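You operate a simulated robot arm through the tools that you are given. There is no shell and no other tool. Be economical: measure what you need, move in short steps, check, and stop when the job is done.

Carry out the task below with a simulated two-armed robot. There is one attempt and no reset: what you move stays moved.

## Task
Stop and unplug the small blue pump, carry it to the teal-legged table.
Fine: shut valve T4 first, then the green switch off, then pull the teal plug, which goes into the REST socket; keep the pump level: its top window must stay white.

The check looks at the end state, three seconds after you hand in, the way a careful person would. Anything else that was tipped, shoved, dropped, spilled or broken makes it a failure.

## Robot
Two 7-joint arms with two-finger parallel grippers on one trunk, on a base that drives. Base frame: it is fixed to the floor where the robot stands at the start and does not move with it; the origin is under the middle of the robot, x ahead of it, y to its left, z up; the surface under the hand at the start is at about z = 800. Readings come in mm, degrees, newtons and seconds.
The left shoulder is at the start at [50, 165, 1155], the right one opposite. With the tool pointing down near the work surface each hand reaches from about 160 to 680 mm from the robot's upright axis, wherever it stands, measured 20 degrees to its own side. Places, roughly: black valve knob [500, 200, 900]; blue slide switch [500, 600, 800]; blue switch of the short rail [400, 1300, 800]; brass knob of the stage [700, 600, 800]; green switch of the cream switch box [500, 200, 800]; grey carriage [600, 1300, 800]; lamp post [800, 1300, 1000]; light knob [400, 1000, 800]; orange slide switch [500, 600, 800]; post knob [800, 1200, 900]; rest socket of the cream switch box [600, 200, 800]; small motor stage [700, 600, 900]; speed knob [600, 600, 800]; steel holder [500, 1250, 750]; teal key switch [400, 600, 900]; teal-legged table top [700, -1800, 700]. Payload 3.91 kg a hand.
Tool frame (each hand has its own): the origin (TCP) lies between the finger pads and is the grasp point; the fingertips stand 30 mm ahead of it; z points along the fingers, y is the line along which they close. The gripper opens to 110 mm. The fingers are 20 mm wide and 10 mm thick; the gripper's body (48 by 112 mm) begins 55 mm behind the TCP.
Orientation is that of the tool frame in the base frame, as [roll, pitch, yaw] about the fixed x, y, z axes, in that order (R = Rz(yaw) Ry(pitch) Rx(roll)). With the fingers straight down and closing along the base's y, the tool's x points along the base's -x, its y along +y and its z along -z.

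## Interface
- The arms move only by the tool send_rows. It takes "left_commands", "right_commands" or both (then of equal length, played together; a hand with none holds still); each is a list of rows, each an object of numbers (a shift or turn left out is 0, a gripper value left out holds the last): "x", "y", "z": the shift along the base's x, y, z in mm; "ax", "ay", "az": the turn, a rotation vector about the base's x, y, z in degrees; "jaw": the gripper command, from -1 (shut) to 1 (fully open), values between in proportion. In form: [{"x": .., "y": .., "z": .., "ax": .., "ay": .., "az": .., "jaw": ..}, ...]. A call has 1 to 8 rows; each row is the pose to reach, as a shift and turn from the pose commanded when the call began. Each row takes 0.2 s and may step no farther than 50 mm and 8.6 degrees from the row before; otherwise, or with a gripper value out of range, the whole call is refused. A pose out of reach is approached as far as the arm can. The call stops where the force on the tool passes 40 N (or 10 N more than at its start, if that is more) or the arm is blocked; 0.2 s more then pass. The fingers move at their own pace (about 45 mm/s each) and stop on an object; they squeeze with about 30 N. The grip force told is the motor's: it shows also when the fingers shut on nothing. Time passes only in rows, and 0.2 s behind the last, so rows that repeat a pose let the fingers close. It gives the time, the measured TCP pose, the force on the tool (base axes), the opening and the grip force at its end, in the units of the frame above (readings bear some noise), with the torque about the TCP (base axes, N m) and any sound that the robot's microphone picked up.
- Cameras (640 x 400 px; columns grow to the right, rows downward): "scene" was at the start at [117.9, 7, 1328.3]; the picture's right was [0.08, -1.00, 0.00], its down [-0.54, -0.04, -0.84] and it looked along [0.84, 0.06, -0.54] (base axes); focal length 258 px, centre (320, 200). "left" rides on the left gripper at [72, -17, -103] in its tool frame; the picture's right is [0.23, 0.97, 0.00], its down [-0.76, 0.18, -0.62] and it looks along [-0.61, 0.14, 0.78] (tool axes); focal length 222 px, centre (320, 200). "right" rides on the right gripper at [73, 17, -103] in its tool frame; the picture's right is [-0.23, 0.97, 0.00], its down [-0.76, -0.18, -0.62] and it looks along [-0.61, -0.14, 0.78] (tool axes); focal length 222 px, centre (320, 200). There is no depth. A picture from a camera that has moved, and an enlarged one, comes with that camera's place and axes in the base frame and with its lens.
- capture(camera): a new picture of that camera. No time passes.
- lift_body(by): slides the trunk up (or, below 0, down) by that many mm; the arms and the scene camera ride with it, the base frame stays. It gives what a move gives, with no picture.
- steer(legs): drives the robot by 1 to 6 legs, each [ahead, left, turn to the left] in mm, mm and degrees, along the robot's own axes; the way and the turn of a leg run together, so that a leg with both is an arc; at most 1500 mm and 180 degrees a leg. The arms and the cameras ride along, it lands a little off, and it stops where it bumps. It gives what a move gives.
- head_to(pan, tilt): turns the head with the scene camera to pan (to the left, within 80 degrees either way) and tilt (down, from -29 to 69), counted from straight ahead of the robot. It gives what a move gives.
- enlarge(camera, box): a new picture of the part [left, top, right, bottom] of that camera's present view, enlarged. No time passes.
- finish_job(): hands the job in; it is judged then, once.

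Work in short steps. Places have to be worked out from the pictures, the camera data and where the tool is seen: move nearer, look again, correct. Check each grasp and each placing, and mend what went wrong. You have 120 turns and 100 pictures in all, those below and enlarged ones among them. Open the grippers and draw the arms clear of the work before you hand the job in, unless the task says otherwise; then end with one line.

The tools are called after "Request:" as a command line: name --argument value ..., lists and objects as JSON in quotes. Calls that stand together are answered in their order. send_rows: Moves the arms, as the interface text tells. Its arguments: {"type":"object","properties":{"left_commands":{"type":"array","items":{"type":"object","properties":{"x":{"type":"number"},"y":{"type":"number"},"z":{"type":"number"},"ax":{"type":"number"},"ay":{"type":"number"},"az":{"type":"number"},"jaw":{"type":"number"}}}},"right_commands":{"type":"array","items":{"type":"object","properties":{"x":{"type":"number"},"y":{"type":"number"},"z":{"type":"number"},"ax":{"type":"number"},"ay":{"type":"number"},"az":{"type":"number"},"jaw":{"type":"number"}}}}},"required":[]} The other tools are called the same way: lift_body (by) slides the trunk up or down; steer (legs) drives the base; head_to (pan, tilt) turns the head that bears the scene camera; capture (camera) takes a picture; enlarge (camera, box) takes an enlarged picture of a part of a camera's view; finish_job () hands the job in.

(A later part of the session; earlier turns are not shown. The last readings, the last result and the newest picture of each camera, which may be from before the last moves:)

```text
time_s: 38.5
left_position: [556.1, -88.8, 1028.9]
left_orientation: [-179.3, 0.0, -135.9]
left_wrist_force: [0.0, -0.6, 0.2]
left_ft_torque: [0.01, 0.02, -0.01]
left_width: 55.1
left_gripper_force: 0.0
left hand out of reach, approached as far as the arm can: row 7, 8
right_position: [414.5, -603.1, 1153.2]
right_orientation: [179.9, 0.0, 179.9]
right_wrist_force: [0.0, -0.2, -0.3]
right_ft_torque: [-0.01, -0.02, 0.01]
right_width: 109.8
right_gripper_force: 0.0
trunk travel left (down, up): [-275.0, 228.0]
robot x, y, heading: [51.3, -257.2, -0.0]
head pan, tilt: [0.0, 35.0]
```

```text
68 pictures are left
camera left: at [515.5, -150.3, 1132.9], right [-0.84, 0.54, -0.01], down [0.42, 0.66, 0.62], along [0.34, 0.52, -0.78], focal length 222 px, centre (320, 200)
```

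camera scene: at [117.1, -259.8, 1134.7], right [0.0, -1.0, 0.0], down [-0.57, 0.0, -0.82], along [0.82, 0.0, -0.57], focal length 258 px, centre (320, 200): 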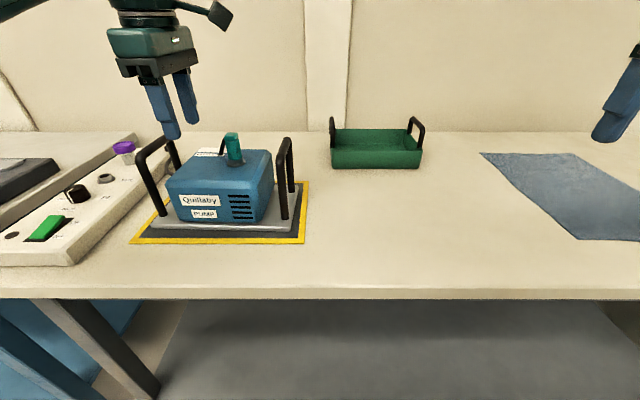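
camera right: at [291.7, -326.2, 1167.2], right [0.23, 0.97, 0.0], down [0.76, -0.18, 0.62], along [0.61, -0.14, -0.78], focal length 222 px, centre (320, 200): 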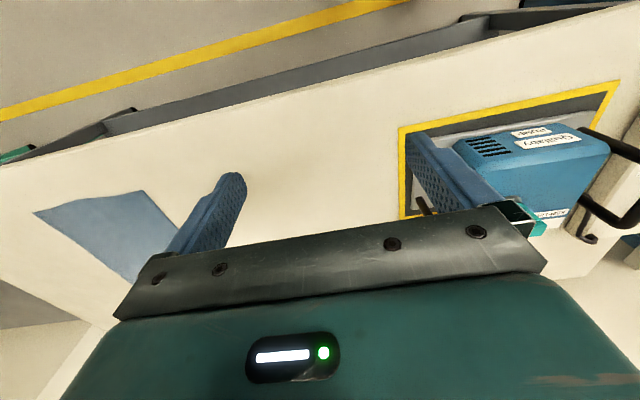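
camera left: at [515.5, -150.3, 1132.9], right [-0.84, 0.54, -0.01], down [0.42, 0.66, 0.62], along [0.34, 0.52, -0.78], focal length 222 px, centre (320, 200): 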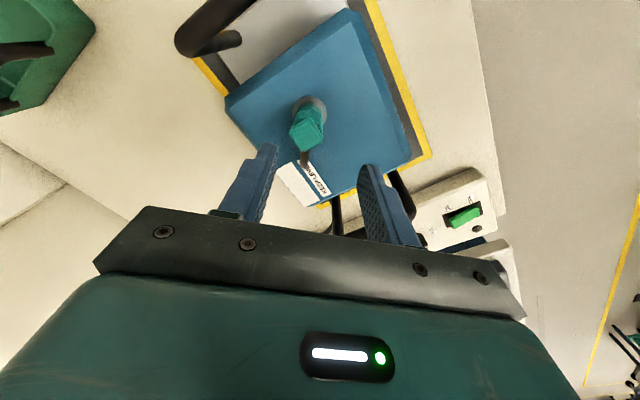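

Now the cable lies in the gap between fingers. Plug ≈(563,-100); I nudge the base ahead 20 and right 30 to extend reach (hand moves too, still high).

Request:
steer --legs '[[20, -30, 0]]'

Request:
send_rows --left_commands '[{"x": -7, "y": 10, "z": 0}, {"x": -13, "y": 19, "z": -12}, {"x": -13, "y": 19, "z": -24}, {"x": -13, "y": 19, "z": -24}]'

Request:
capture --camera "left"

Request:
capture --camera "scene"

```text
time_s: 39.5
left_position: [576.7, -119.7, 1030.6]
left_orientation: [-179.3, -0.1, -135.8]
left_wrist_force: [-0.6, -0.3, 0.0]
left_ft_torque: [0.04, 0.01, 0.0]
left_width: 54.8
left_gripper_force: 0.0
right_position: [434.3, -632.9, 1154.3]
right_orientation: [180.0, 0.1, 179.9]
right_wrist_force: [-0.5, 0.6, -0.3]
right_ft_torque: [0.02, 0.01, -0.02]
right_width: 109.7
right_gripper_force: 0.1
trunk travel left (down, up): [-275.0, 228.0]
robot x, y, heading: [69.1, -291.1, 0.0]
head pan, tilt: [0.0, 35.0]
```

```text
time_s: 40.5
left_position: [563.7, -99.0, 1004.9]
left_orientation: [-179.3, 0.0, -135.8]
left_wrist_force: [0.8, 0.5, 0.1]
left_ft_torque: [-0.03, -0.01, -0.03]
left_width: 54.9
left_gripper_force: 0.0
right_position: [434.4, -633.5, 1153.6]
right_orientation: [-180.0, 0.0, -179.9]
right_wrist_force: [0.0, -1.1, 0.0]
right_ft_torque: [-0.01, 0.01, 0.01]
right_width: 109.8
right_gripper_force: 0.0
trunk travel left (down, up): [-275.0, 228.0]
robot x, y, heading: [68.6, -290.8, 0.0]
head pan, tilt: [0.0, 35.0]
```

```text
67 pictures are left
camera left: at [522.6, -161.6, 1108.9], right [-0.84, 0.54, -0.01], down [0.42, 0.66, 0.62], along [0.34, 0.52, -0.78], focal length 222 px, centre (320, 200)
```

left: 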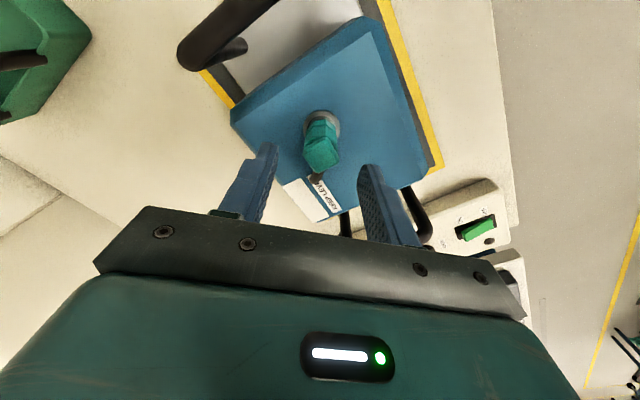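

```text
66 pictures are left
camera scene: at [186.7, -289.6, 1224.7], right [0.0, -1.0, 0.0], down [-0.57, 0.0, -0.82], along [0.82, 0.0, -0.57], focal length 258 px, centre (320, 200)
```

scene: 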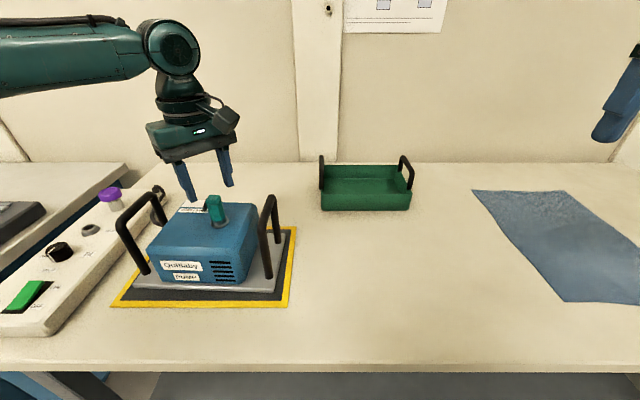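

Plug is centred at (562,-100). I descend to z≈950 and look once more before closing.

Request:
send_rows --left_commands '[{"x": -1, "y": -1, "z": -20}, {"x": -1, "y": -1, "z": -40}, {"x": -1, "y": -1, "z": -55}, {"x": -1, "y": -1, "z": -55}]'

Request:
capture --camera "left"

Request:
enlarge --camera "scene" --box '[110, 100, 310, 300]'

```text
time_s: 41.5
left_position: [561.8, -99.9, 950.8]
left_orientation: [-179.4, 0.0, -135.9]
left_wrist_force: [0.2, -0.4, -0.5]
left_ft_torque: [-0.01, -0.02, 0.0]
left_width: 55.0
left_gripper_force: 0.1
right_position: [433.6, -632.5, 1153.7]
right_orientation: [-180.0, 0.0, 179.9]
right_wrist_force: [0.4, -0.3, 0.2]
right_ft_torque: [-0.01, -0.01, 0.03]
right_width: 109.7
right_gripper_force: 0.0
trunk travel left (down, up): [-275.0, 228.0]
robot x, y, heading: [70.2, -289.7, 0.2]
head pan, tilt: [0.0, 35.0]
```

```text
65 pictures are left
camera left: at [521.0, -161.8, 1054.1], right [-0.84, 0.54, -0.01], down [0.42, 0.66, 0.62], along [0.34, 0.52, -0.78], focal length 222 px, centre (320, 200)
```

left: 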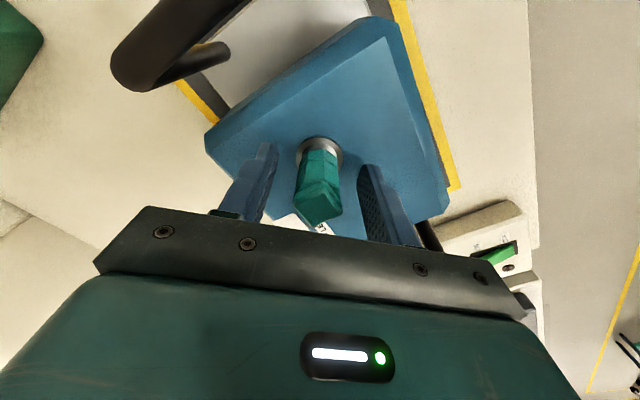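

```text
2.00 times, centred on (210, 200) of scene
camera zoom: at [186.7, -289.6, 1224.7], right [0.0, -1.0, 0.0], down [-0.57, 0.0, -0.82], along [0.82, 0.0, -0.57], focal length 515 px, centre (540, 200)
```

zoom: 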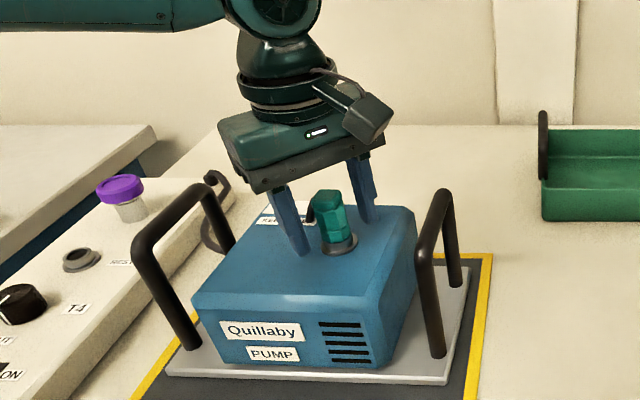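

Centred and clear of the pump top. I close the jaw.

Request:
send_rows --left_commands '[{"jaw": -1}, {"jaw": -1}, {"jaw": -1}, {"jaw": -1}]'

Request:
capture --camera "left"

```text
time_s: 42.5
left_position: [561.4, -99.8, 950.4]
left_orientation: [-179.2, 0.0, -135.7]
left_wrist_force: [-0.3, 0.5, -0.1]
left_ft_torque: [0.0, -0.04, 0.02]
left_width: 25.5
left_gripper_force: 29.3
right_position: [433.5, -633.2, 1155.0]
right_orientation: [-180.0, 0.0, -179.9]
right_wrist_force: [0.1, 0.1, -0.1]
right_ft_torque: [-0.01, -0.01, 0.0]
right_width: 109.8
right_gripper_force: 0.0
trunk travel left (down, up): [-275.0, 228.0]
robot x, y, heading: [66.5, -290.8, 0.1]
head pan, tilt: [0.0, 35.0]
```

```text
63 pictures are left
camera left: at [521.0, -161.9, 1054.3], right [-0.84, 0.54, -0.01], down [0.42, 0.66, 0.62], along [0.34, 0.52, -0.78], focal length 222 px, centre (320, 200)
```

left: 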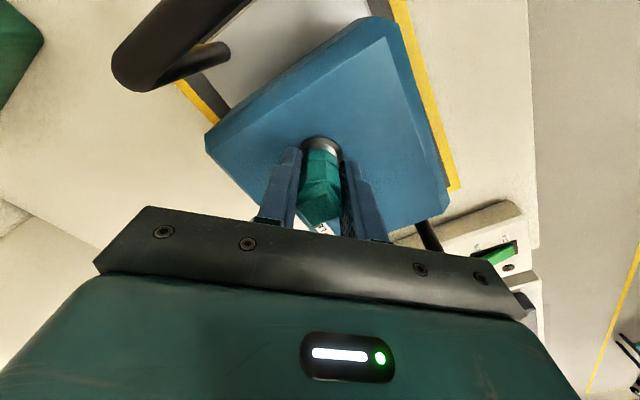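

Plug is held (25.5 mm). I pull straight up slowly.

Request:
send_rows --left_commands '[{"z": 3}, {"z": 6}, {"z": 10}, {"z": 16}, {"z": 24}, {"z": 34}, {"z": 48}, {"z": 62}]'

Request:
enlarge --camera "scene" --box '[110, 100, 310, 300]'

```text
time_s: 44.3
left_position: [562.6, -100.2, 1012.5]
left_orientation: [-179.3, 0.0, -135.9]
left_wrist_force: [-0.5, -0.1, 0.0]
left_ft_torque: [-0.01, -0.02, 0.02]
left_width: 25.1
left_gripper_force: 30.2
right_position: [433.8, -632.8, 1153.9]
right_orientation: [180.0, 0.0, -179.9]
right_wrist_force: [-1.2, -0.2, -0.2]
right_ft_torque: [-0.01, -0.01, -0.01]
right_width: 110.0
right_gripper_force: 0.1
trunk travel left (down, up): [-275.0, 228.0]
robot x, y, heading: [68.6, -288.8, 0.1]
head pan, tilt: [0.0, 35.0]
```

```text
2.00 times, centred on (210, 200) of scene
camera zoom: at [186.7, -289.6, 1224.7], right [0.0, -1.0, 0.0], down [-0.57, 0.0, -0.82], along [0.82, 0.0, -0.57], focal length 515 px, centre (540, 200)
```

zoom: 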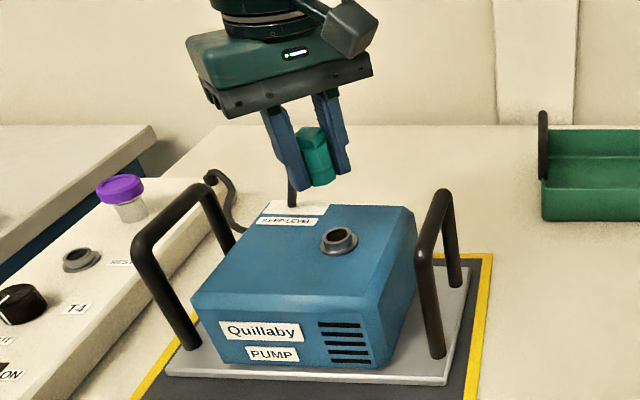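

Plug is out, the window still white. REST rim ≈857 vs pump rim ≈924, so seated TCP ≈ 883 there. I raise a bit more and drive left 270 mm.

Request:
send_rows --left_commands '[{"x": -4, "z": 15}, {"x": -8, "z": 30}, {"x": -8, "z": 30}]'

Request:
steer --legs '[[0, 140, 0], [0, 140, 0]]'

Request:
head_to --pan 12 --tilt 35

Request:
capture --camera "scene"

Request:
capture --camera "left"

```text
time_s: 45.1
left_position: [554.3, -100.3, 1042.4]
left_orientation: [-179.3, 0.0, -135.8]
left_wrist_force: [-0.4, 0.4, -0.6]
left_ft_torque: [0.01, -0.02, 0.02]
left_width: 25.0
left_gripper_force: 30.6
right_position: [434.2, -632.6, 1154.5]
right_orientation: [179.9, 0.0, 179.9]
right_wrist_force: [0.1, 0.4, 0.1]
right_ft_torque: [-0.01, -0.02, 0.01]
right_width: 109.8
right_gripper_force: 0.1
trunk travel left (down, up): [-275.0, 228.0]
robot x, y, heading: [69.5, -290.7, 0.2]
head pan, tilt: [0.0, 35.0]
```

```text
time_s: 48.4
left_position: [554.4, 178.2, 1042.5]
left_orientation: [-179.3, -0.2, -135.7]
left_wrist_force: [-0.2, 0.6, -0.4]
left_ft_torque: [-0.03, 0.02, 0.01]
left_width: 24.9
left_gripper_force: 30.3
right_position: [433.1, -354.2, 1154.2]
right_orientation: [180.0, -0.1, -179.8]
right_wrist_force: [0.4, 0.0, -0.4]
right_ft_torque: [0.02, 0.02, -0.04]
right_width: 109.9
right_gripper_force: 0.1
trunk travel left (down, up): [-275.0, 228.0]
robot x, y, heading: [69.7, -10.6, -0.0]
head pan, tilt: [0.0, 35.0]
```

```text
time_s: 49.1
left_position: [553.6, 177.9, 1042.4]
left_orientation: [-179.3, -0.1, -135.6]
left_wrist_force: [0.4, 0.3, -1.0]
left_ft_torque: [0.01, 0.0, 0.0]
left_width: 24.8
left_gripper_force: 30.5
right_position: [433.5, -354.6, 1154.2]
right_orientation: [180.0, 0.0, -179.8]
right_wrist_force: [0.8, -0.7, -0.2]
right_ft_torque: [0.03, -0.03, -0.03]
right_width: 110.2
right_gripper_force: 0.1
trunk travel left (down, up): [-275.0, 228.0]
robot x, y, heading: [69.3, -13.2, -0.2]
head pan, tilt: [12.0, 35.0]
```

```text
61 pictures are left
camera scene: at [184.1, 6.8, 1224.7], right [0.21, -0.98, 0.0], down [-0.56, -0.12, -0.82], along [0.8, 0.17, -0.57], focal length 258 px, centre (320, 200)
```

scene: 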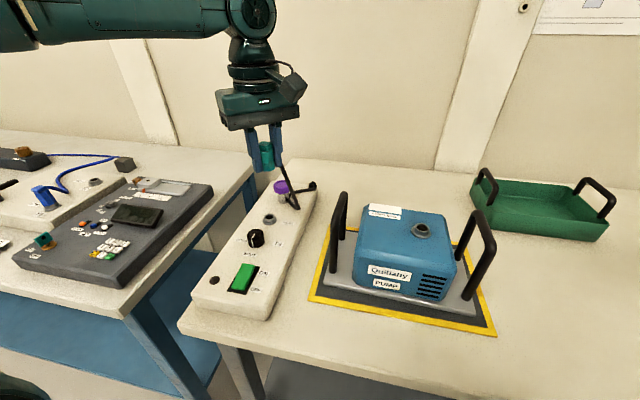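

```text
60 pictures are left
camera left: at [512.9, 116.3, 1146.2], right [-0.84, 0.54, -0.01], down [0.42, 0.66, 0.62], along [0.34, 0.52, -0.78], focal length 222 px, centre (320, 200)
```

left: 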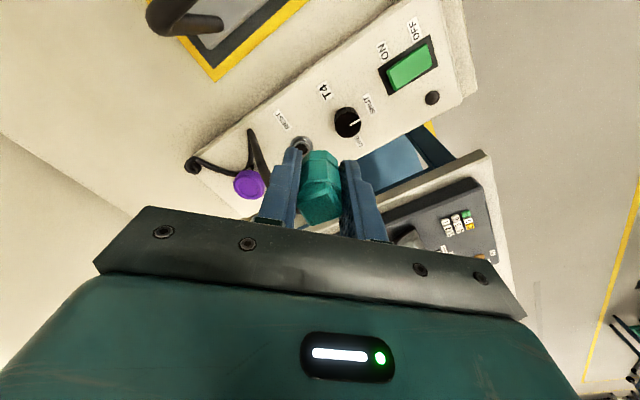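

The cable passes near the purple jar; I zoom to see.

Request:
enlarge --camera "scene" --box '[220, 110, 340, 230]'

Request:
enlarge --camera "left" --box '[170, 90, 370, 230]'

```text
3.33 times, centred on (280, 170) of scene
camera zoom: at [184.1, 6.8, 1224.7], right [0.21, -0.98, 0.0], down [-0.56, -0.12, -0.82], along [0.8, 0.17, -0.57], focal length 858 px, centre (453, 300)
```

zoom: 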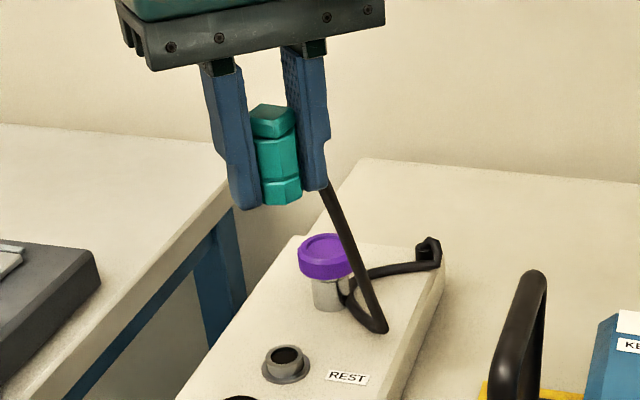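

```text
2.86 times, centred on (270, 160) of left
camera zoom: at [512.9, 116.3, 1146.2], right [-0.84, 0.54, -0.01], down [0.42, 0.66, 0.62], along [0.34, 0.52, -0.78], focal length 635 px, centre (463, 314)
```

zoom: 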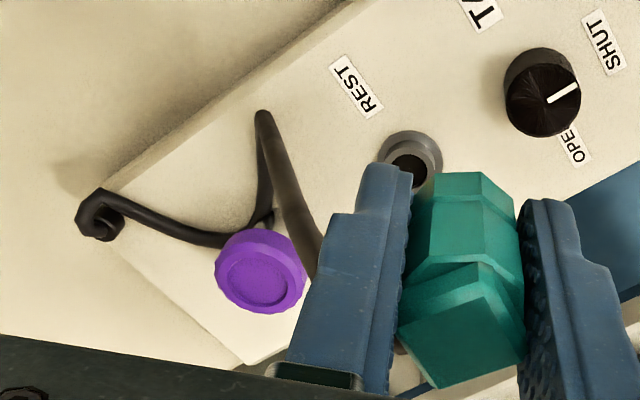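

The jar is upright; the cable just lies beside it. REST ≈(608,214). I move gently over it at z≈965.

Request:
send_rows --left_commands '[{"x": 14, "y": 9, "z": -10}, {"x": 28, "y": 18, "z": -25}, {"x": 42, "y": 28, "z": -45}, {"x": 54, "y": 36, "z": -65}, {"x": 54, "y": 36, "z": -77}, {"x": 54, "y": 36, "z": -77}]'

Request:
capture --camera "left"

Request:
enlarge --camera "scene" --box '[220, 130, 340, 250]'

```text
time_s: 50.5
left_position: [607.4, 213.4, 965.8]
left_orientation: [-179.3, -0.2, -135.7]
left_wrist_force: [-0.5, 0.2, -0.4]
left_ft_torque: [-0.01, 0.03, 0.0]
left_width: 25.1
left_gripper_force: 29.5
right_position: [433.2, -354.2, 1154.3]
right_orientation: [-180.0, 0.0, -179.9]
right_wrist_force: [0.1, -0.4, -1.0]
right_ft_torque: [0.04, -0.02, 0.0]
right_width: 110.1
right_gripper_force: 0.0
trunk travel left (down, up): [-275.0, 228.0]
robot x, y, heading: [67.6, -10.8, 0.1]
head pan, tilt: [12.0, 35.0]
```

```text
57 pictures are left
camera left: at [566.3, 151.8, 1069.2], right [-0.84, 0.54, -0.01], down [0.42, 0.66, 0.62], along [0.34, 0.52, -0.78], focal length 222 px, centre (320, 200)
```

left: 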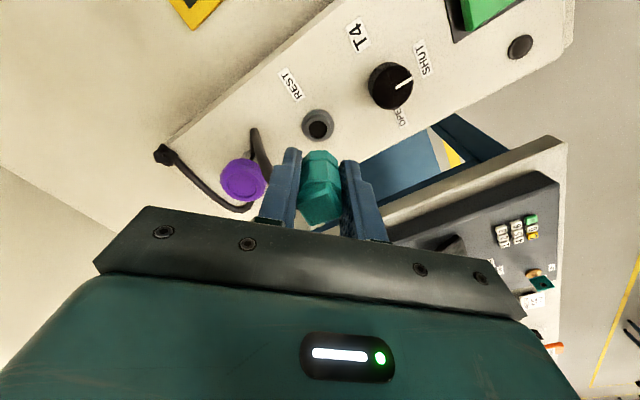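

```text
3.33 times, centred on (280, 190) of scene
camera zoom: at [184.1, 6.8, 1224.7], right [0.21, -0.98, 0.0], down [-0.56, -0.12, -0.82], along [0.8, 0.17, -0.57], focal length 858 px, centre (453, 233)
```

zoom: 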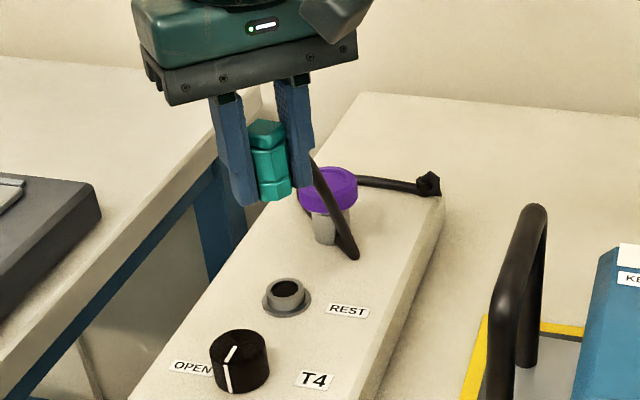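

Aligned within ~2–3 mm. I descend to TCP≈900 and look again.

Request:
send_rows --left_commands '[{"x": 1, "y": 1, "z": -20}, {"x": 2, "y": 1.5, "z": -40}, {"x": 2, "y": 1.5, "z": -58}, {"x": 2, "y": 1.5, "z": -64}, {"x": 2, "y": 1.5, "z": -64}]'

Request:
enlarge --camera "left" --box '[220, 70, 420, 230]'

Request:
enlarge --camera "scene" --box '[220, 150, 320, 250]'

```text
time_s: 51.8
left_position: [609.7, 217.1, 901.9]
left_orientation: [-179.3, 0.0, -135.7]
left_wrist_force: [-0.1, 0.0, -0.9]
left_ft_torque: [-0.03, -0.01, 0.01]
left_width: 25.0
left_gripper_force: 30.5
right_position: [433.2, -354.5, 1154.3]
right_orientation: [180.0, 0.0, -179.9]
right_wrist_force: [0.4, 0.1, 0.1]
right_ft_torque: [0.05, 0.01, -0.01]
right_width: 110.0
right_gripper_force: 0.1
trunk travel left (down, up): [-275.0, 228.0]
robot x, y, heading: [69.6, -14.6, 0.2]
head pan, tilt: [12.0, 35.0]
```

```text
2.50 times, centred on (320, 150) of left
camera zoom: at [568.5, 153.9, 1004.5], right [-0.84, 0.54, -0.01], down [0.42, 0.66, 0.62], along [0.34, 0.52, -0.78], focal length 555 px, centre (320, 325)
```

zoom: 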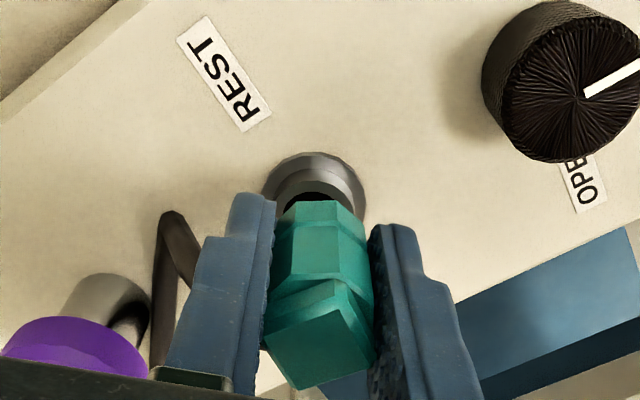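

```text
4.00 times, centred on (270, 200) of scene
camera zoom: at [184.1, 6.8, 1224.7], right [0.21, -0.98, 0.0], down [-0.56, -0.12, -0.82], along [0.8, 0.17, -0.57], focal length 1030 px, centre (520, 200)
```

zoom: 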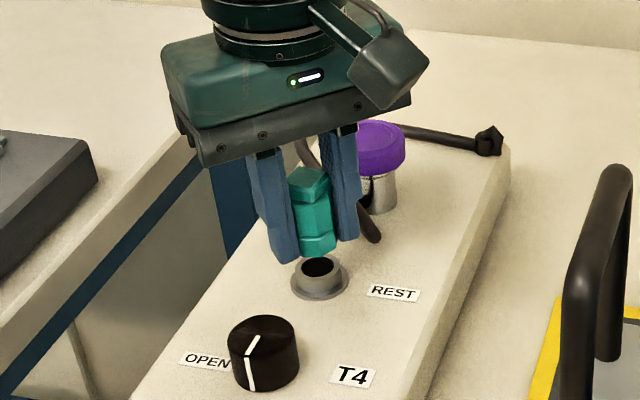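

Plug is right over the socket within ~1–2 mm. I lower slowly and feel the contact.

Request:
send_rows --left_commands '[{"x": 1, "z": -4}, {"x": 1, "z": -7}, {"x": 1, "z": -10}, {"x": 1, "z": -13}, {"x": 1, "z": -15}, {"x": 1, "z": -17}]'

Request:
enlarge --camera "scene" --box '[220, 150, 320, 250]'

```text
time_s: 53.1
left_position: [611.4, 215.8, 884.7]
left_orientation: [-179.3, -0.1, -135.7]
left_wrist_force: [0.0, -0.2, -0.1]
left_ft_torque: [0.04, 0.01, 0.01]
left_width: 25.1
left_gripper_force: 29.6
right_position: [433.2, -353.3, 1153.8]
right_orientation: [-180.0, 0.0, -179.8]
right_wrist_force: [0.4, -0.1, -0.4]
right_ft_torque: [-0.02, -0.03, -0.03]
right_width: 110.2
right_gripper_force: 0.0
trunk travel left (down, up): [-275.0, 228.0]
robot x, y, heading: [66.5, -12.9, 0.3]
head pan, tilt: [12.0, 35.0]
```

```text
4.00 times, centred on (270, 200) of scene
camera zoom: at [184.1, 6.8, 1224.7], right [0.21, -0.98, 0.0], down [-0.56, -0.12, -0.82], along [0.8, 0.17, -0.57], focal length 1030 px, centre (520, 200)
```

zoom: 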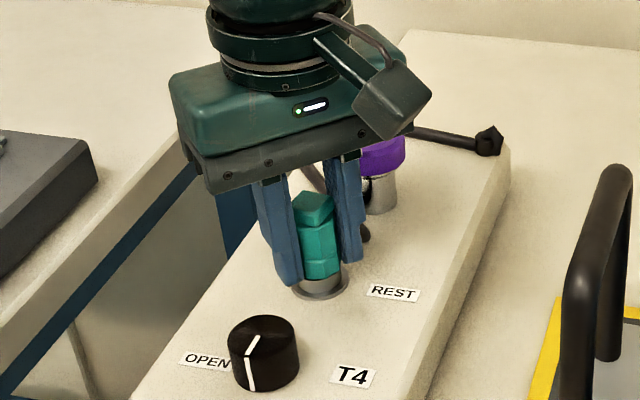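

No contact force yet; it is entering the socket. I continue down in small steps until contact.

Request:
send_rows --left_commands '[{"z": -2}, {"z": -4}, {"z": -6}, {"z": -8}, {"z": -10}]'

Request:
enlarge --camera "scene" --box '[220, 150, 320, 250]'

```text
time_s: 54.5
left_position: [612.2, 216.0, 882.5]
left_orientation: [-178.5, 0.5, -135.7]
left_wrist_force: [-4.4, -0.4, 14.9]
left_ft_torque: [0.13, 0.27, 0.02]
left_width: 24.9
left_gripper_force: 29.7
right_position: [432.6, -354.5, 1153.7]
right_orientation: [179.8, 0.1, -179.8]
right_wrist_force: [-0.1, -0.4, -0.3]
right_ft_torque: [0.0, -0.01, 0.03]
right_width: 110.2
right_gripper_force: 0.1
trunk travel left (down, up): [-275.0, 228.0]
robot x, y, heading: [66.6, -15.6, 0.2]
head pan, tilt: [12.0, 35.0]
stopped in row 5 (left hand): the force on the tool passed its limit at 41 N (the readings are from after the stop); the commanded pose is now the measured one
```

```text
4.00 times, centred on (270, 200) of scene
camera zoom: at [182.7, 6.5, 1224.5], right [0.21, -0.98, 0.0], down [-0.56, -0.12, -0.82], along [0.8, 0.17, -0.57], focal length 1030 px, centre (520, 200)
```

zoom: 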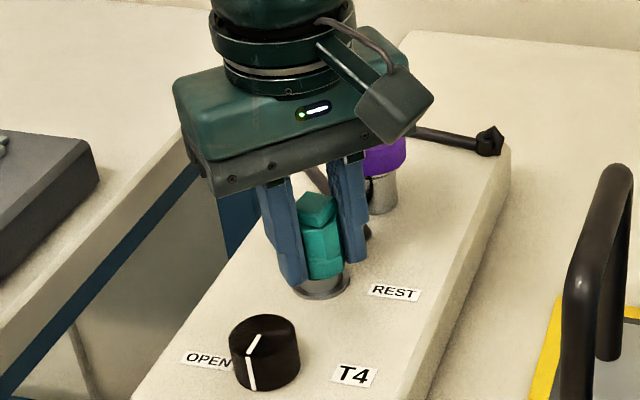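

Contact at 882.5, matching the predicted seat height (883). I check with the left camera whether it's inside the socket or sitting on the rim.

Request:
enlarge --camera "left" --box '[240, 80, 400, 230]'

Request:
enlarge --camera "scene" --box '[245, 190, 285, 235]'

```text
2.67 times, centred on (320, 155) of left
camera zoom: at [569.8, 153.3, 985.5], right [-0.84, 0.54, -0.03], down [0.41, 0.67, 0.62], along [0.35, 0.52, -0.78], focal length 592 px, centre (320, 320)
```

zoom: 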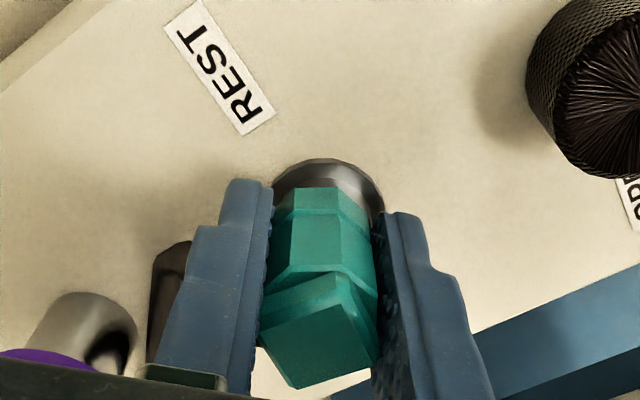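

```text
8.89 times, centred on (265, 212) of scene
camera zoom: at [182.7, 6.5, 1224.5], right [0.21, -0.98, 0.0], down [-0.56, -0.12, -0.82], along [0.8, 0.17, -0.57], focal length 2289 px, centre (809, 89)
```

zoom: 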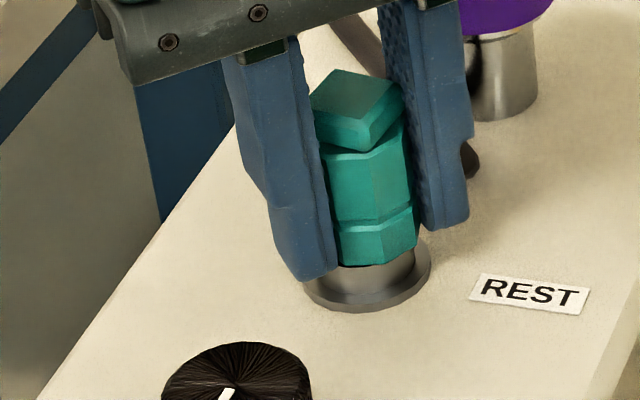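

Teal bottom is at rim-top level like the original seat, but the plug seems ~3 mm to the right of the socket axis. I lift slightly, shift +3 in y, and press again to see if it drops further.

Request:
send_rows --left_commands '[{"z": 4}, {"x": -1, "y": 2.5, "z": 4}, {"x": -1, "y": 2.5, "z": 1}, {"x": -1, "y": 2.5, "z": -1}, {"x": -1, "y": 2.5, "z": -3}, {"x": -1, "y": 2.5, "z": -5}, {"x": -1, "y": 2.5, "z": -7}]'

Request:
enlarge --camera "scene" --box '[245, 190, 285, 235]'

```text
time_s: 56.0
left_position: [611.6, 218.2, 881.1]
left_orientation: [-178.2, 0.8, -135.6]
left_wrist_force: [-8.1, 1.2, 14.8]
left_ft_torque: [0.08, 0.45, 0.11]
left_width: 25.0
left_gripper_force: 30.1
right_position: [430.5, -353.9, 1155.7]
right_orientation: [179.9, 0.2, -179.7]
right_wrist_force: [0.0, 0.2, 0.4]
right_ft_torque: [0.01, -0.02, 0.02]
right_width: 110.1
right_gripper_force: 0.0
trunk travel left (down, up): [-275.0, 228.0]
robot x, y, heading: [67.8, -13.1, 0.3]
head pan, tilt: [12.0, 35.0]
stopped in row 7 (left hand): the force on the tool passed its limit at 42 N (the readings are from after the stop); the commanded pose is now the measured one
```

```text
8.89 times, centred on (265, 212) of scene
camera zoom: at [181.8, 6.8, 1224.6], right [0.21, -0.98, 0.0], down [-0.56, -0.12, -0.82], along [0.8, 0.17, -0.57], focal length 2289 px, centre (809, 89)
```

zoom: 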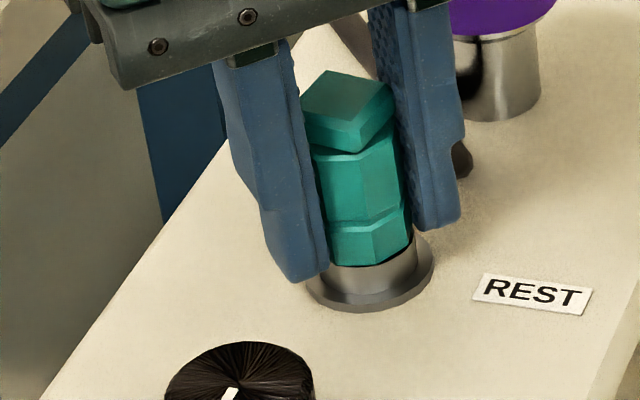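

The hand got tilted ~2° by the contact and the socket pushes it toward -x. I lift 5 mm, level the tool (ax 0.7, ay 1.8), shift -2.5 in x and press again.

Request:
send_rows --left_commands '[{"z": 5}, {"z": 5, "ax": 0.7, "ay": 1.8}, {"x": -2.5, "y": -0.5, "z": 4, "ax": 0.7, "ay": 1.8}, {"x": -2.5, "y": -0.5, "z": 2, "ax": 0.7, "ay": 1.8}, {"x": -2.5, "y": -0.5, "z": 0, "ax": 0.7, "ay": 1.8}, {"x": -2.5, "y": -0.5, "z": -2, "ax": 0.7, "ay": 1.8}, {"x": -2.5, "y": -0.5, "z": -4, "ax": 0.7, "ay": 1.8}, {"x": -2.5, "y": -0.5, "z": -6, "ax": 0.7, "ay": 1.8}]'

Request:
enlarge --camera "scene" --box '[245, 190, 285, 235]'

```text
time_s: 57.8
left_position: [611.7, 218.2, 882.7]
left_orientation: [-179.1, 0.6, -135.6]
left_wrist_force: [-2.5, -0.5, 10.5]
left_ft_torque: [-0.13, 0.0, -0.01]
left_width: 24.8
left_gripper_force: 29.8
right_position: [433.2, -353.5, 1153.7]
right_orientation: [179.9, 0.1, -179.8]
right_wrist_force: [-0.2, 0.2, 0.0]
right_ft_torque: [0.0, 0.06, 0.0]
right_width: 110.2
right_gripper_force: 0.1
trunk travel left (down, up): [-275.0, 228.0]
robot x, y, heading: [68.2, -13.4, 0.4]
head pan, tilt: [12.0, 35.0]
stopped in row 8 (left hand): the force on the tool passed its limit at 41 N (the readings are from after the stop); the commanded pose is now the measured one
```

```text
8.89 times, centred on (265, 212) of scene
camera zoom: at [182.9, 7.0, 1224.4], right [0.21, -0.98, 0.0], down [-0.56, -0.12, -0.82], along [0.8, 0.17, -0.57], focal length 2289 px, centre (809, 89)
```

zoom: 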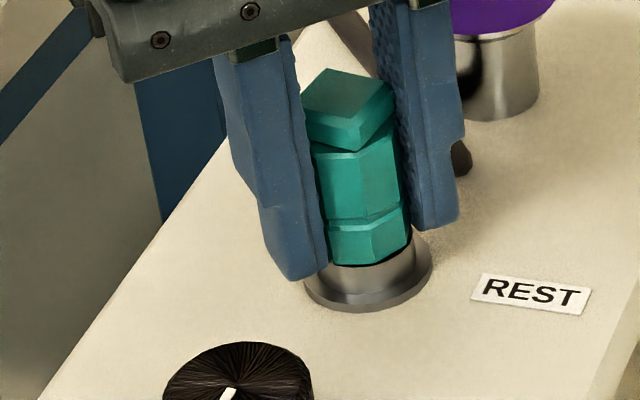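

I test whether the plug is captive: relieve the press by 2 mm then shift sideways slightly and read the side force.

Request:
send_rows --left_commands '[{"z": 2}, {"z": 2, "y": -3}, {"z": 2, "y": -5}, {"z": 2, "y": -5}]'

```text
time_s: 58.8
left_position: [611.3, 215.5, 880.9]
left_orientation: [-179.3, 0.5, -135.2]
left_wrist_force: [-2.4, 16.7, 7.8]
left_ft_torque: [0.46, -0.03, 0.06]
left_width: 24.8
left_gripper_force: 30.2
right_position: [433.0, -351.8, 1155.1]
right_orientation: [-180.0, 0.0, -179.8]
right_wrist_force: [0.4, 0.3, -0.5]
right_ft_torque: [-0.02, -0.01, -0.01]
right_width: 109.9
right_gripper_force: 0.0
trunk travel left (down, up): [-275.0, 228.0]
robot x, y, heading: [67.6, -12.1, 0.3]
head pan, tilt: [12.0, 35.0]
```

A 17 N side force at only 8 N vertical says the plug is captive in the socket. I undo the shift, then push down a little more.

Request:
send_rows --left_commands '[{"y": 3, "z": 2}, {"y": 3.5, "z": 2}, {"y": 3.5, "z": -1}, {"y": 3.5, "z": -3}, {"y": 3.5, "z": -5}]'

Request:
send_rows --left_commands '[{"z": 1, "jaw": -0.4}, {"z": 1, "jaw": -0.2}, {"z": 1, "jaw": 0.0}, {"z": 1, "jaw": 0.0}]'

Request:
enlarge --camera "scene" --box '[245, 190, 285, 235]'

Request:
capture --camera "left"

```text
time_s: 60.0
left_position: [611.8, 217.8, 881.9]
left_orientation: [-178.9, 0.8, -135.4]
left_wrist_force: [-13.3, 9.8, 25.7]
left_ft_torque: [0.03, 0.33, -0.17]
left_width: 25.0
left_gripper_force: 30.4
right_position: [431.8, -353.4, 1155.7]
right_orientation: [-179.9, 0.2, -179.9]
right_wrist_force: [-0.2, -0.3, -0.2]
right_ft_torque: [-0.04, 0.0, 0.01]
right_width: 110.0
right_gripper_force: 0.1
trunk travel left (down, up): [-275.0, 228.0]
robot x, y, heading: [67.9, -13.2, 0.4]
head pan, tilt: [12.0, 35.0]
```

```text
time_s: 61.0
left_position: [613.7, 217.9, 878.4]
left_orientation: [-179.3, 0.4, -135.6]
left_wrist_force: [0.3, 0.1, 0.0]
left_ft_torque: [0.0, -0.03, 0.0]
left_width: 55.1
left_gripper_force: 0.0
right_position: [434.2, -352.8, 1154.6]
right_orientation: [-180.0, 0.0, -179.8]
right_wrist_force: [-0.2, 0.2, 0.1]
right_ft_torque: [-0.05, 0.01, -0.02]
right_width: 110.2
right_gripper_force: 0.1
trunk travel left (down, up): [-275.0, 228.0]
robot x, y, heading: [69.6, -12.6, 0.1]
head pan, tilt: [12.0, 35.0]
```

```text
8.89 times, centred on (265, 212) of scene
camera zoom: at [184.1, 7.1, 1224.6], right [0.21, -0.98, 0.0], down [-0.56, -0.12, -0.82], along [0.8, 0.17, -0.57], focal length 2289 px, centre (809, 89)
```

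zoom: 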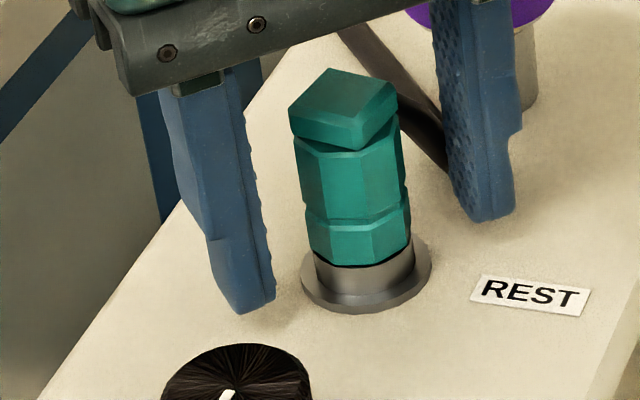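

```text
46 pictures are left
camera left: at [571.8, 154.6, 981.0], right [-0.84, 0.54, -0.01], down [0.41, 0.66, 0.63], along [0.35, 0.52, -0.78], focal length 222 px, centre (320, 200)
```

left: 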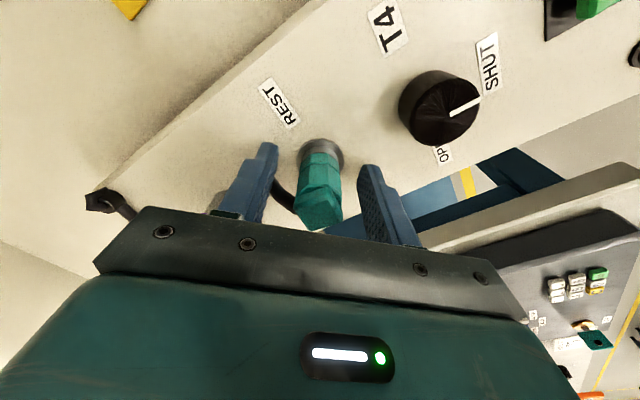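

Plug stands upright with the same exposed rim height (~11 mm) as it had on the pump, so it is seated. I raise the hand straight up and check the jar and cable.

Request:
send_rows --left_commands '[{"z": 20}, {"z": 50}, {"z": 90}, {"z": 130}, {"x": -30, "z": 165}, {"x": -60, "z": 190}]'

Request:
capture --camera "scene"

Request:
enlarge --camera "scene" --box '[200, 150, 340, 270]'

```text
time_s: 62.4
left_position: [551.9, 217.6, 1067.7]
left_orientation: [-179.3, 0.3, -135.5]
left_wrist_force: [-0.9, -0.4, 0.2]
left_ft_torque: [0.0, 0.01, 0.02]
left_width: 55.1
left_gripper_force: 0.1
right_position: [433.1, -353.7, 1155.2]
right_orientation: [-180.0, 0.1, -179.8]
right_wrist_force: [-0.4, 0.3, 0.0]
right_ft_torque: [0.0, -0.02, 0.01]
right_width: 110.2
right_gripper_force: 0.2
trunk travel left (down, up): [-275.0, 228.0]
robot x, y, heading: [70.7, -9.1, -0.0]
head pan, tilt: [12.0, 35.0]
```

```text
45 pictures are left
camera scene: at [183.6, 7.1, 1224.7], right [0.21, -0.98, 0.0], down [-0.56, -0.12, -0.82], along [0.8, 0.17, -0.57], focal length 258 px, centre (320, 200)
```

scene: 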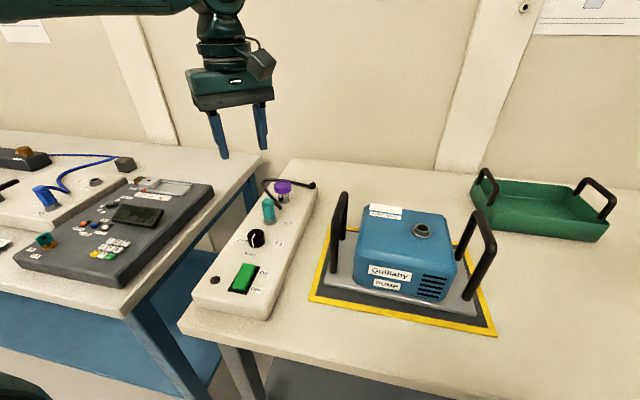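

```text
3.33 times, centred on (270, 210) of scene
camera zoom: at [183.6, 7.1, 1224.7], right [0.21, -0.98, 0.0], down [-0.56, -0.12, -0.82], along [0.8, 0.17, -0.57], focal length 858 px, centre (487, 167)
```

zoom: 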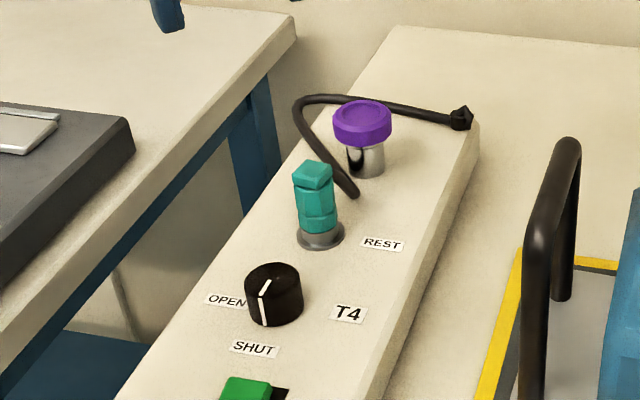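

Valve, switch and plug are done; jar and box undisturbed. Now turn the left hand back to yaw 180, centre the robot on the pump (y≈-73), and look toward the teal table.

Request:
send_rows --left_commands '[{"x": -10, "az": -8}, {"x": -20, "az": -16}, {"x": -30, "az": -24}, {"x": -30, "az": -32}, {"x": -30, "az": -40}, {"x": -30, "az": -44.5}]'

Request:
steer --legs '[[0, -62, 0]]'

Request:
head_to --pan -62 --tilt 22

Request:
capture --camera "scene"

Request:
head_to --pan 0 --tilt 42

Request:
capture --camera "scene"

```text
time_s: 63.8
left_position: [522.3, 216.0, 1067.7]
left_orientation: [-179.2, 0.4, 179.7]
left_wrist_force: [-0.6, 0.1, -0.3]
left_ft_torque: [0.01, 0.0, -0.05]
left_width: 54.9
left_gripper_force: 0.1
right_position: [434.8, -355.9, 1154.3]
right_orientation: [-179.9, 0.0, -179.8]
right_wrist_force: [0.5, -0.2, -0.4]
right_ft_torque: [-0.07, -0.03, -0.01]
right_width: 110.1
right_gripper_force: 0.2
trunk travel left (down, up): [-275.0, 228.0]
robot x, y, heading: [66.7, -12.2, 0.4]
head pan, tilt: [12.0, 35.0]
```

```text
time_s: 65.0
left_position: [522.8, 155.8, 1067.2]
left_orientation: [-179.3, 0.4, 179.9]
left_wrist_force: [0.0, -0.7, 0.2]
left_ft_torque: [-0.01, 0.02, -0.01]
left_width: 55.1
left_gripper_force: 0.1
right_position: [433.2, -415.8, 1152.9]
right_orientation: [179.9, 0.0, -179.8]
right_wrist_force: [-0.3, 0.6, -0.1]
right_ft_torque: [0.0, -0.01, -0.06]
right_width: 110.1
right_gripper_force: 0.1
trunk travel left (down, up): [-275.0, 228.0]
robot x, y, heading: [69.9, -73.7, 0.5]
head pan, tilt: [12.0, 35.0]
```

```text
time_s: 66.5
left_position: [524.3, 154.3, 1067.3]
left_orientation: [-179.3, 0.5, 179.9]
left_wrist_force: [-0.5, -0.4, -0.6]
left_ft_torque: [0.02, 0.01, -0.03]
left_width: 54.9
left_gripper_force: 0.1
right_position: [435.6, -417.9, 1154.0]
right_orientation: [-180.0, 0.0, -179.9]
right_wrist_force: [-0.1, 0.1, -0.2]
right_ft_torque: [-0.01, 0.0, 0.02]
right_width: 110.0
right_gripper_force: 0.1
trunk travel left (down, up): [-275.0, 228.0]
robot x, y, heading: [64.4, -72.8, 0.2]
head pan, tilt: [-62.0, 22.0]
```

```text
43 pictures are left
camera scene: at [142.2, -155.2, 1245.3], right [-0.88, -0.47, 0.0], down [-0.18, 0.33, -0.93], along [0.44, -0.82, -0.37], focal length 258 px, centre (320, 200)
```

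scene: 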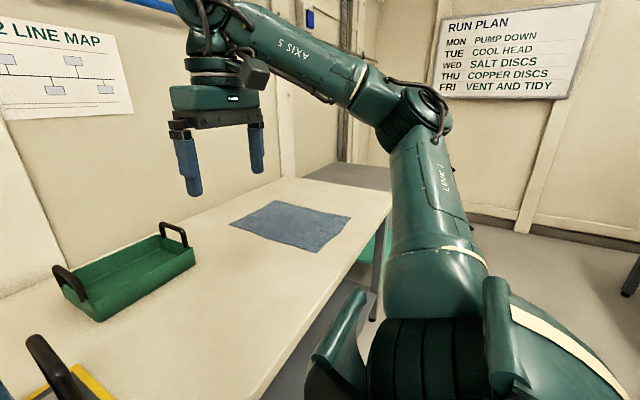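

```text
time_s: 67.8
left_position: [522.6, 156.3, 1067.1]
left_orientation: [-179.3, 0.5, 179.8]
left_wrist_force: [0.0, 0.4, 0.8]
left_ft_torque: [-0.01, 0.03, 0.01]
left_width: 54.9
left_gripper_force: 0.2
right_position: [434.5, -415.6, 1153.1]
right_orientation: [180.0, -0.1, -179.9]
right_wrist_force: [0.4, 1.0, -0.6]
right_ft_torque: [0.02, -0.05, 0.01]
right_width: 110.0
right_gripper_force: 0.2
trunk travel left (down, up): [-275.0, 228.0]
robot x, y, heading: [70.9, -72.5, 0.1]
head pan, tilt: [0.0, 42.0]
```

```text
42 pictures are left
camera scene: at [181.9, -73.2, 1214.2], right [0.0, -1.0, 0.0], down [-0.67, 0.0, -0.74], along [0.74, 0.0, -0.67], focal length 258 px, centre (320, 200)
```

scene: 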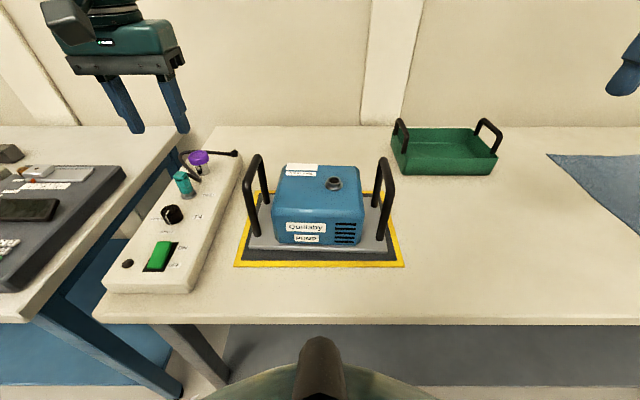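

I enlarge on the pump to locate handles accurately.

Request:
enlarge --camera "scene" --box '[225, 140, 415, 270]'

```text
3.08 times, centred on (320, 205) of scene
camera zoom: at [181.9, -73.2, 1214.2], right [0.0, -1.0, 0.0], down [-0.67, 0.0, -0.74], along [0.74, 0.0, -0.67], focal length 792 px, centre (320, 185)
```

zoom: 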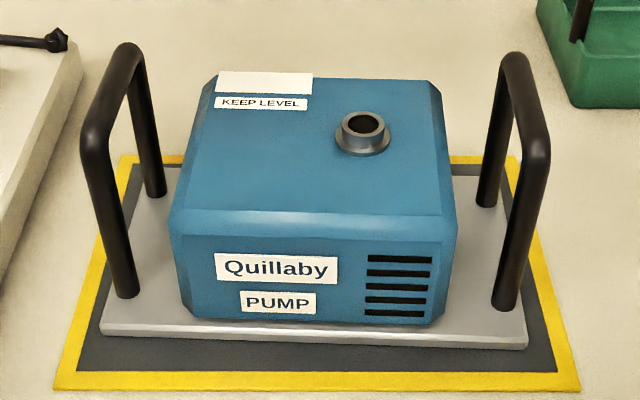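

Handle bars: left mid ≈(571,52,934), right mid ≈(561,-195,934); pump yawed ≈-2°. I bring both hands above them at z≈1000, jaws ~36 mm, fixing yaw.

Request:
send_rows --left_commands '[{"x": 8, "y": -15, "z": -8, "jaw": -0.35}, {"x": 16, "y": -30, "z": -16, "az": -1}, {"x": 24, "y": -45, "z": -24, "az": -2}, {"x": 32, "y": -60, "z": -32, "az": -2}, {"x": 40, "y": -75, "z": -40, "az": -2}, {"x": 45, "y": -90, "z": -50, "az": -2}, {"x": 48, "y": -104, "z": -60, "az": -2}, {"x": 48, "y": -104, "z": -67, "az": -2}]' --right_commands '[{"x": 18, "y": 32, "z": -15, "jaw": -0.35}, {"x": 36, "y": 64, "z": -35, "az": -1}, {"x": 54, "y": 95, "z": -55, "az": -2}, {"x": 72, "y": 126, "z": -75, "az": -2}, {"x": 90, "y": 157, "z": -95, "az": -2}, {"x": 108, "y": 188, "z": -115, "az": -2}, {"x": 120, "y": 210, "z": -135, "az": -2}, {"x": 127, "y": 221, "z": -153, "az": -2}]'

Request:
capture --camera "left"

Request:
capture --camera "right"

```text
time_s: 69.6
left_position: [554.8, 72.1, 997.5]
left_orientation: [-179.1, 0.4, 177.9]
left_wrist_force: [-0.2, 0.5, 0.4]
left_ft_torque: [0.03, 0.02, 0.01]
left_width: 35.9
left_gripper_force: 0.0
left hand out of reach, approached as far as the arm can: row 5, 6, 7, 8
right_position: [561.2, -194.9, 1001.9]
right_orientation: [180.0, 0.1, 178.1]
right_wrist_force: [0.0, 0.2, -0.7]
right_ft_torque: [-0.02, -0.03, -0.01]
right_width: 35.9
right_gripper_force: 0.2
trunk travel left (down, up): [-275.0, 228.0]
robot x, y, heading: [68.1, -74.2, 0.4]
head pan, tilt: [0.0, 42.0]
```

```text
40 pictures are left
camera left: at [480.0, 59.6, 1101.1], right [-0.19, 0.98, -0.01], down [0.76, 0.16, 0.63], along [0.62, 0.11, -0.78], focal length 222 px, centre (320, 200)
```

left: 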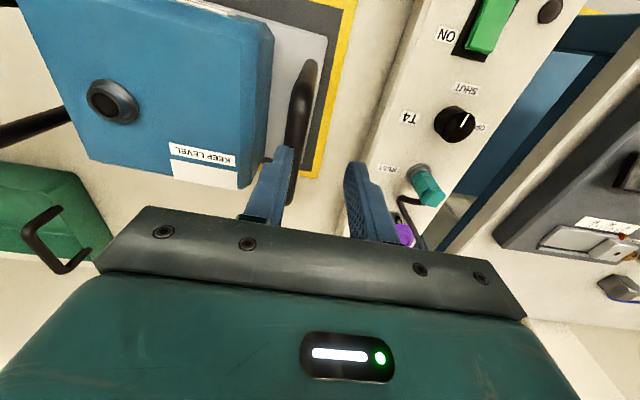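

```text
39 pictures are left
camera right: at [490.6, -175.4, 1103.9], right [0.26, 0.97, 0.0], down [0.76, -0.2, 0.62], along [0.6, -0.16, -0.78], focal length 222 px, centre (320, 200)
```

right: 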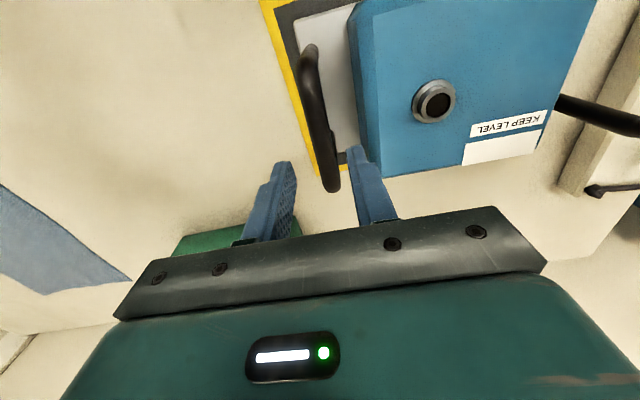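

The left arm needs a bit more reach; I drive the base 60 mm ahead (hands are 30 mm above everything) and re-aim.

Request:
steer --legs '[[60, 0, 0]]'

Request:
send_rows --left_commands '[{"x": -22, "y": -10}, {"x": -44, "y": -20}, {"x": -44, "y": -20}]' --right_commands '[{"x": -30}, {"x": -60}, {"x": -60}]'

Request:
capture --camera "left"

Request:
capture --camera "right"

```text
time_s: 70.6
left_position: [587.1, 72.8, 996.3]
left_orientation: [-179.3, 0.3, 177.9]
left_wrist_force: [-0.2, -0.4, -0.7]
left_ft_torque: [0.0, -0.03, 0.0]
left_width: 35.9
left_gripper_force: 0.2
right_position: [595.8, -195.0, 1000.2]
right_orientation: [-179.9, 0.0, 178.0]
right_wrist_force: [-0.6, -0.2, 0.0]
right_ft_torque: [-0.03, -0.02, 0.01]
right_width: 35.8
right_gripper_force: 0.1
trunk travel left (down, up): [-275.0, 228.0]
robot x, y, heading: [102.7, -73.2, 0.1]
head pan, tilt: [0.0, 42.0]
stopped in leg 1: the robot was blocked; the commanded pose is now the measured one
```

```text
time_s: 71.4
left_position: [543.4, 52.1, 995.3]
left_orientation: [-179.4, 0.2, 178.0]
left_wrist_force: [-0.6, -0.2, -0.2]
left_ft_torque: [0.0, 0.02, 0.03]
left_width: 35.9
left_gripper_force: 0.0
right_position: [535.2, -195.6, 999.5]
right_orientation: [-179.9, -0.1, 178.0]
right_wrist_force: [0.2, -0.6, -0.1]
right_ft_torque: [0.0, 0.0, 0.0]
right_width: 35.7
right_gripper_force: 0.2
trunk travel left (down, up): [-275.0, 228.0]
robot x, y, heading: [107.1, -75.8, 0.1]
head pan, tilt: [0.0, 42.0]
```

```text
38 pictures are left
camera left: at [470.2, 39.0, 1099.4], right [-0.19, 0.98, -0.01], down [0.77, 0.16, 0.62], along [0.61, 0.11, -0.78], focal length 222 px, centre (320, 200)
```

left: 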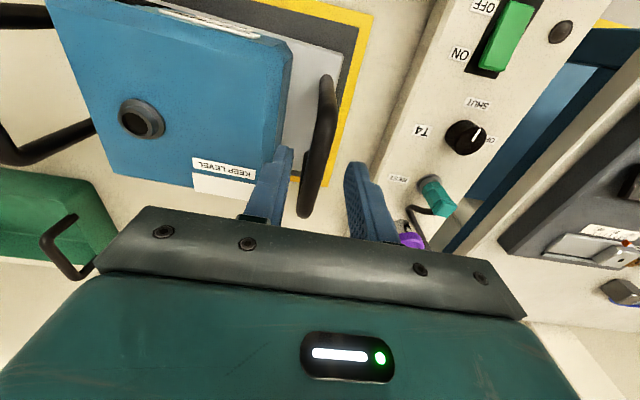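

```text
37 pictures are left
camera right: at [464.5, -175.6, 1102.5], right [0.26, 0.97, 0.0], down [0.76, -0.2, 0.62], along [0.6, -0.16, -0.78], focal length 222 px, centre (320, 200)
```

right: 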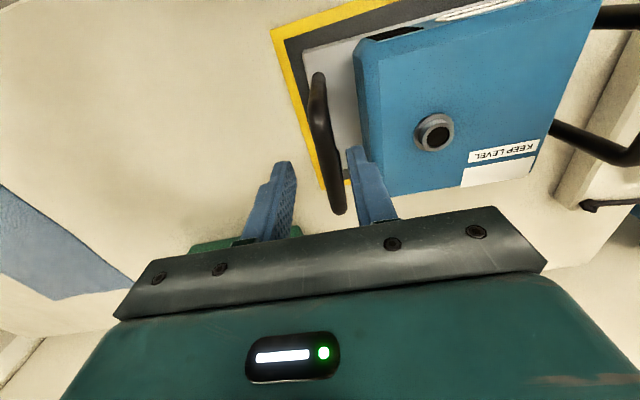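

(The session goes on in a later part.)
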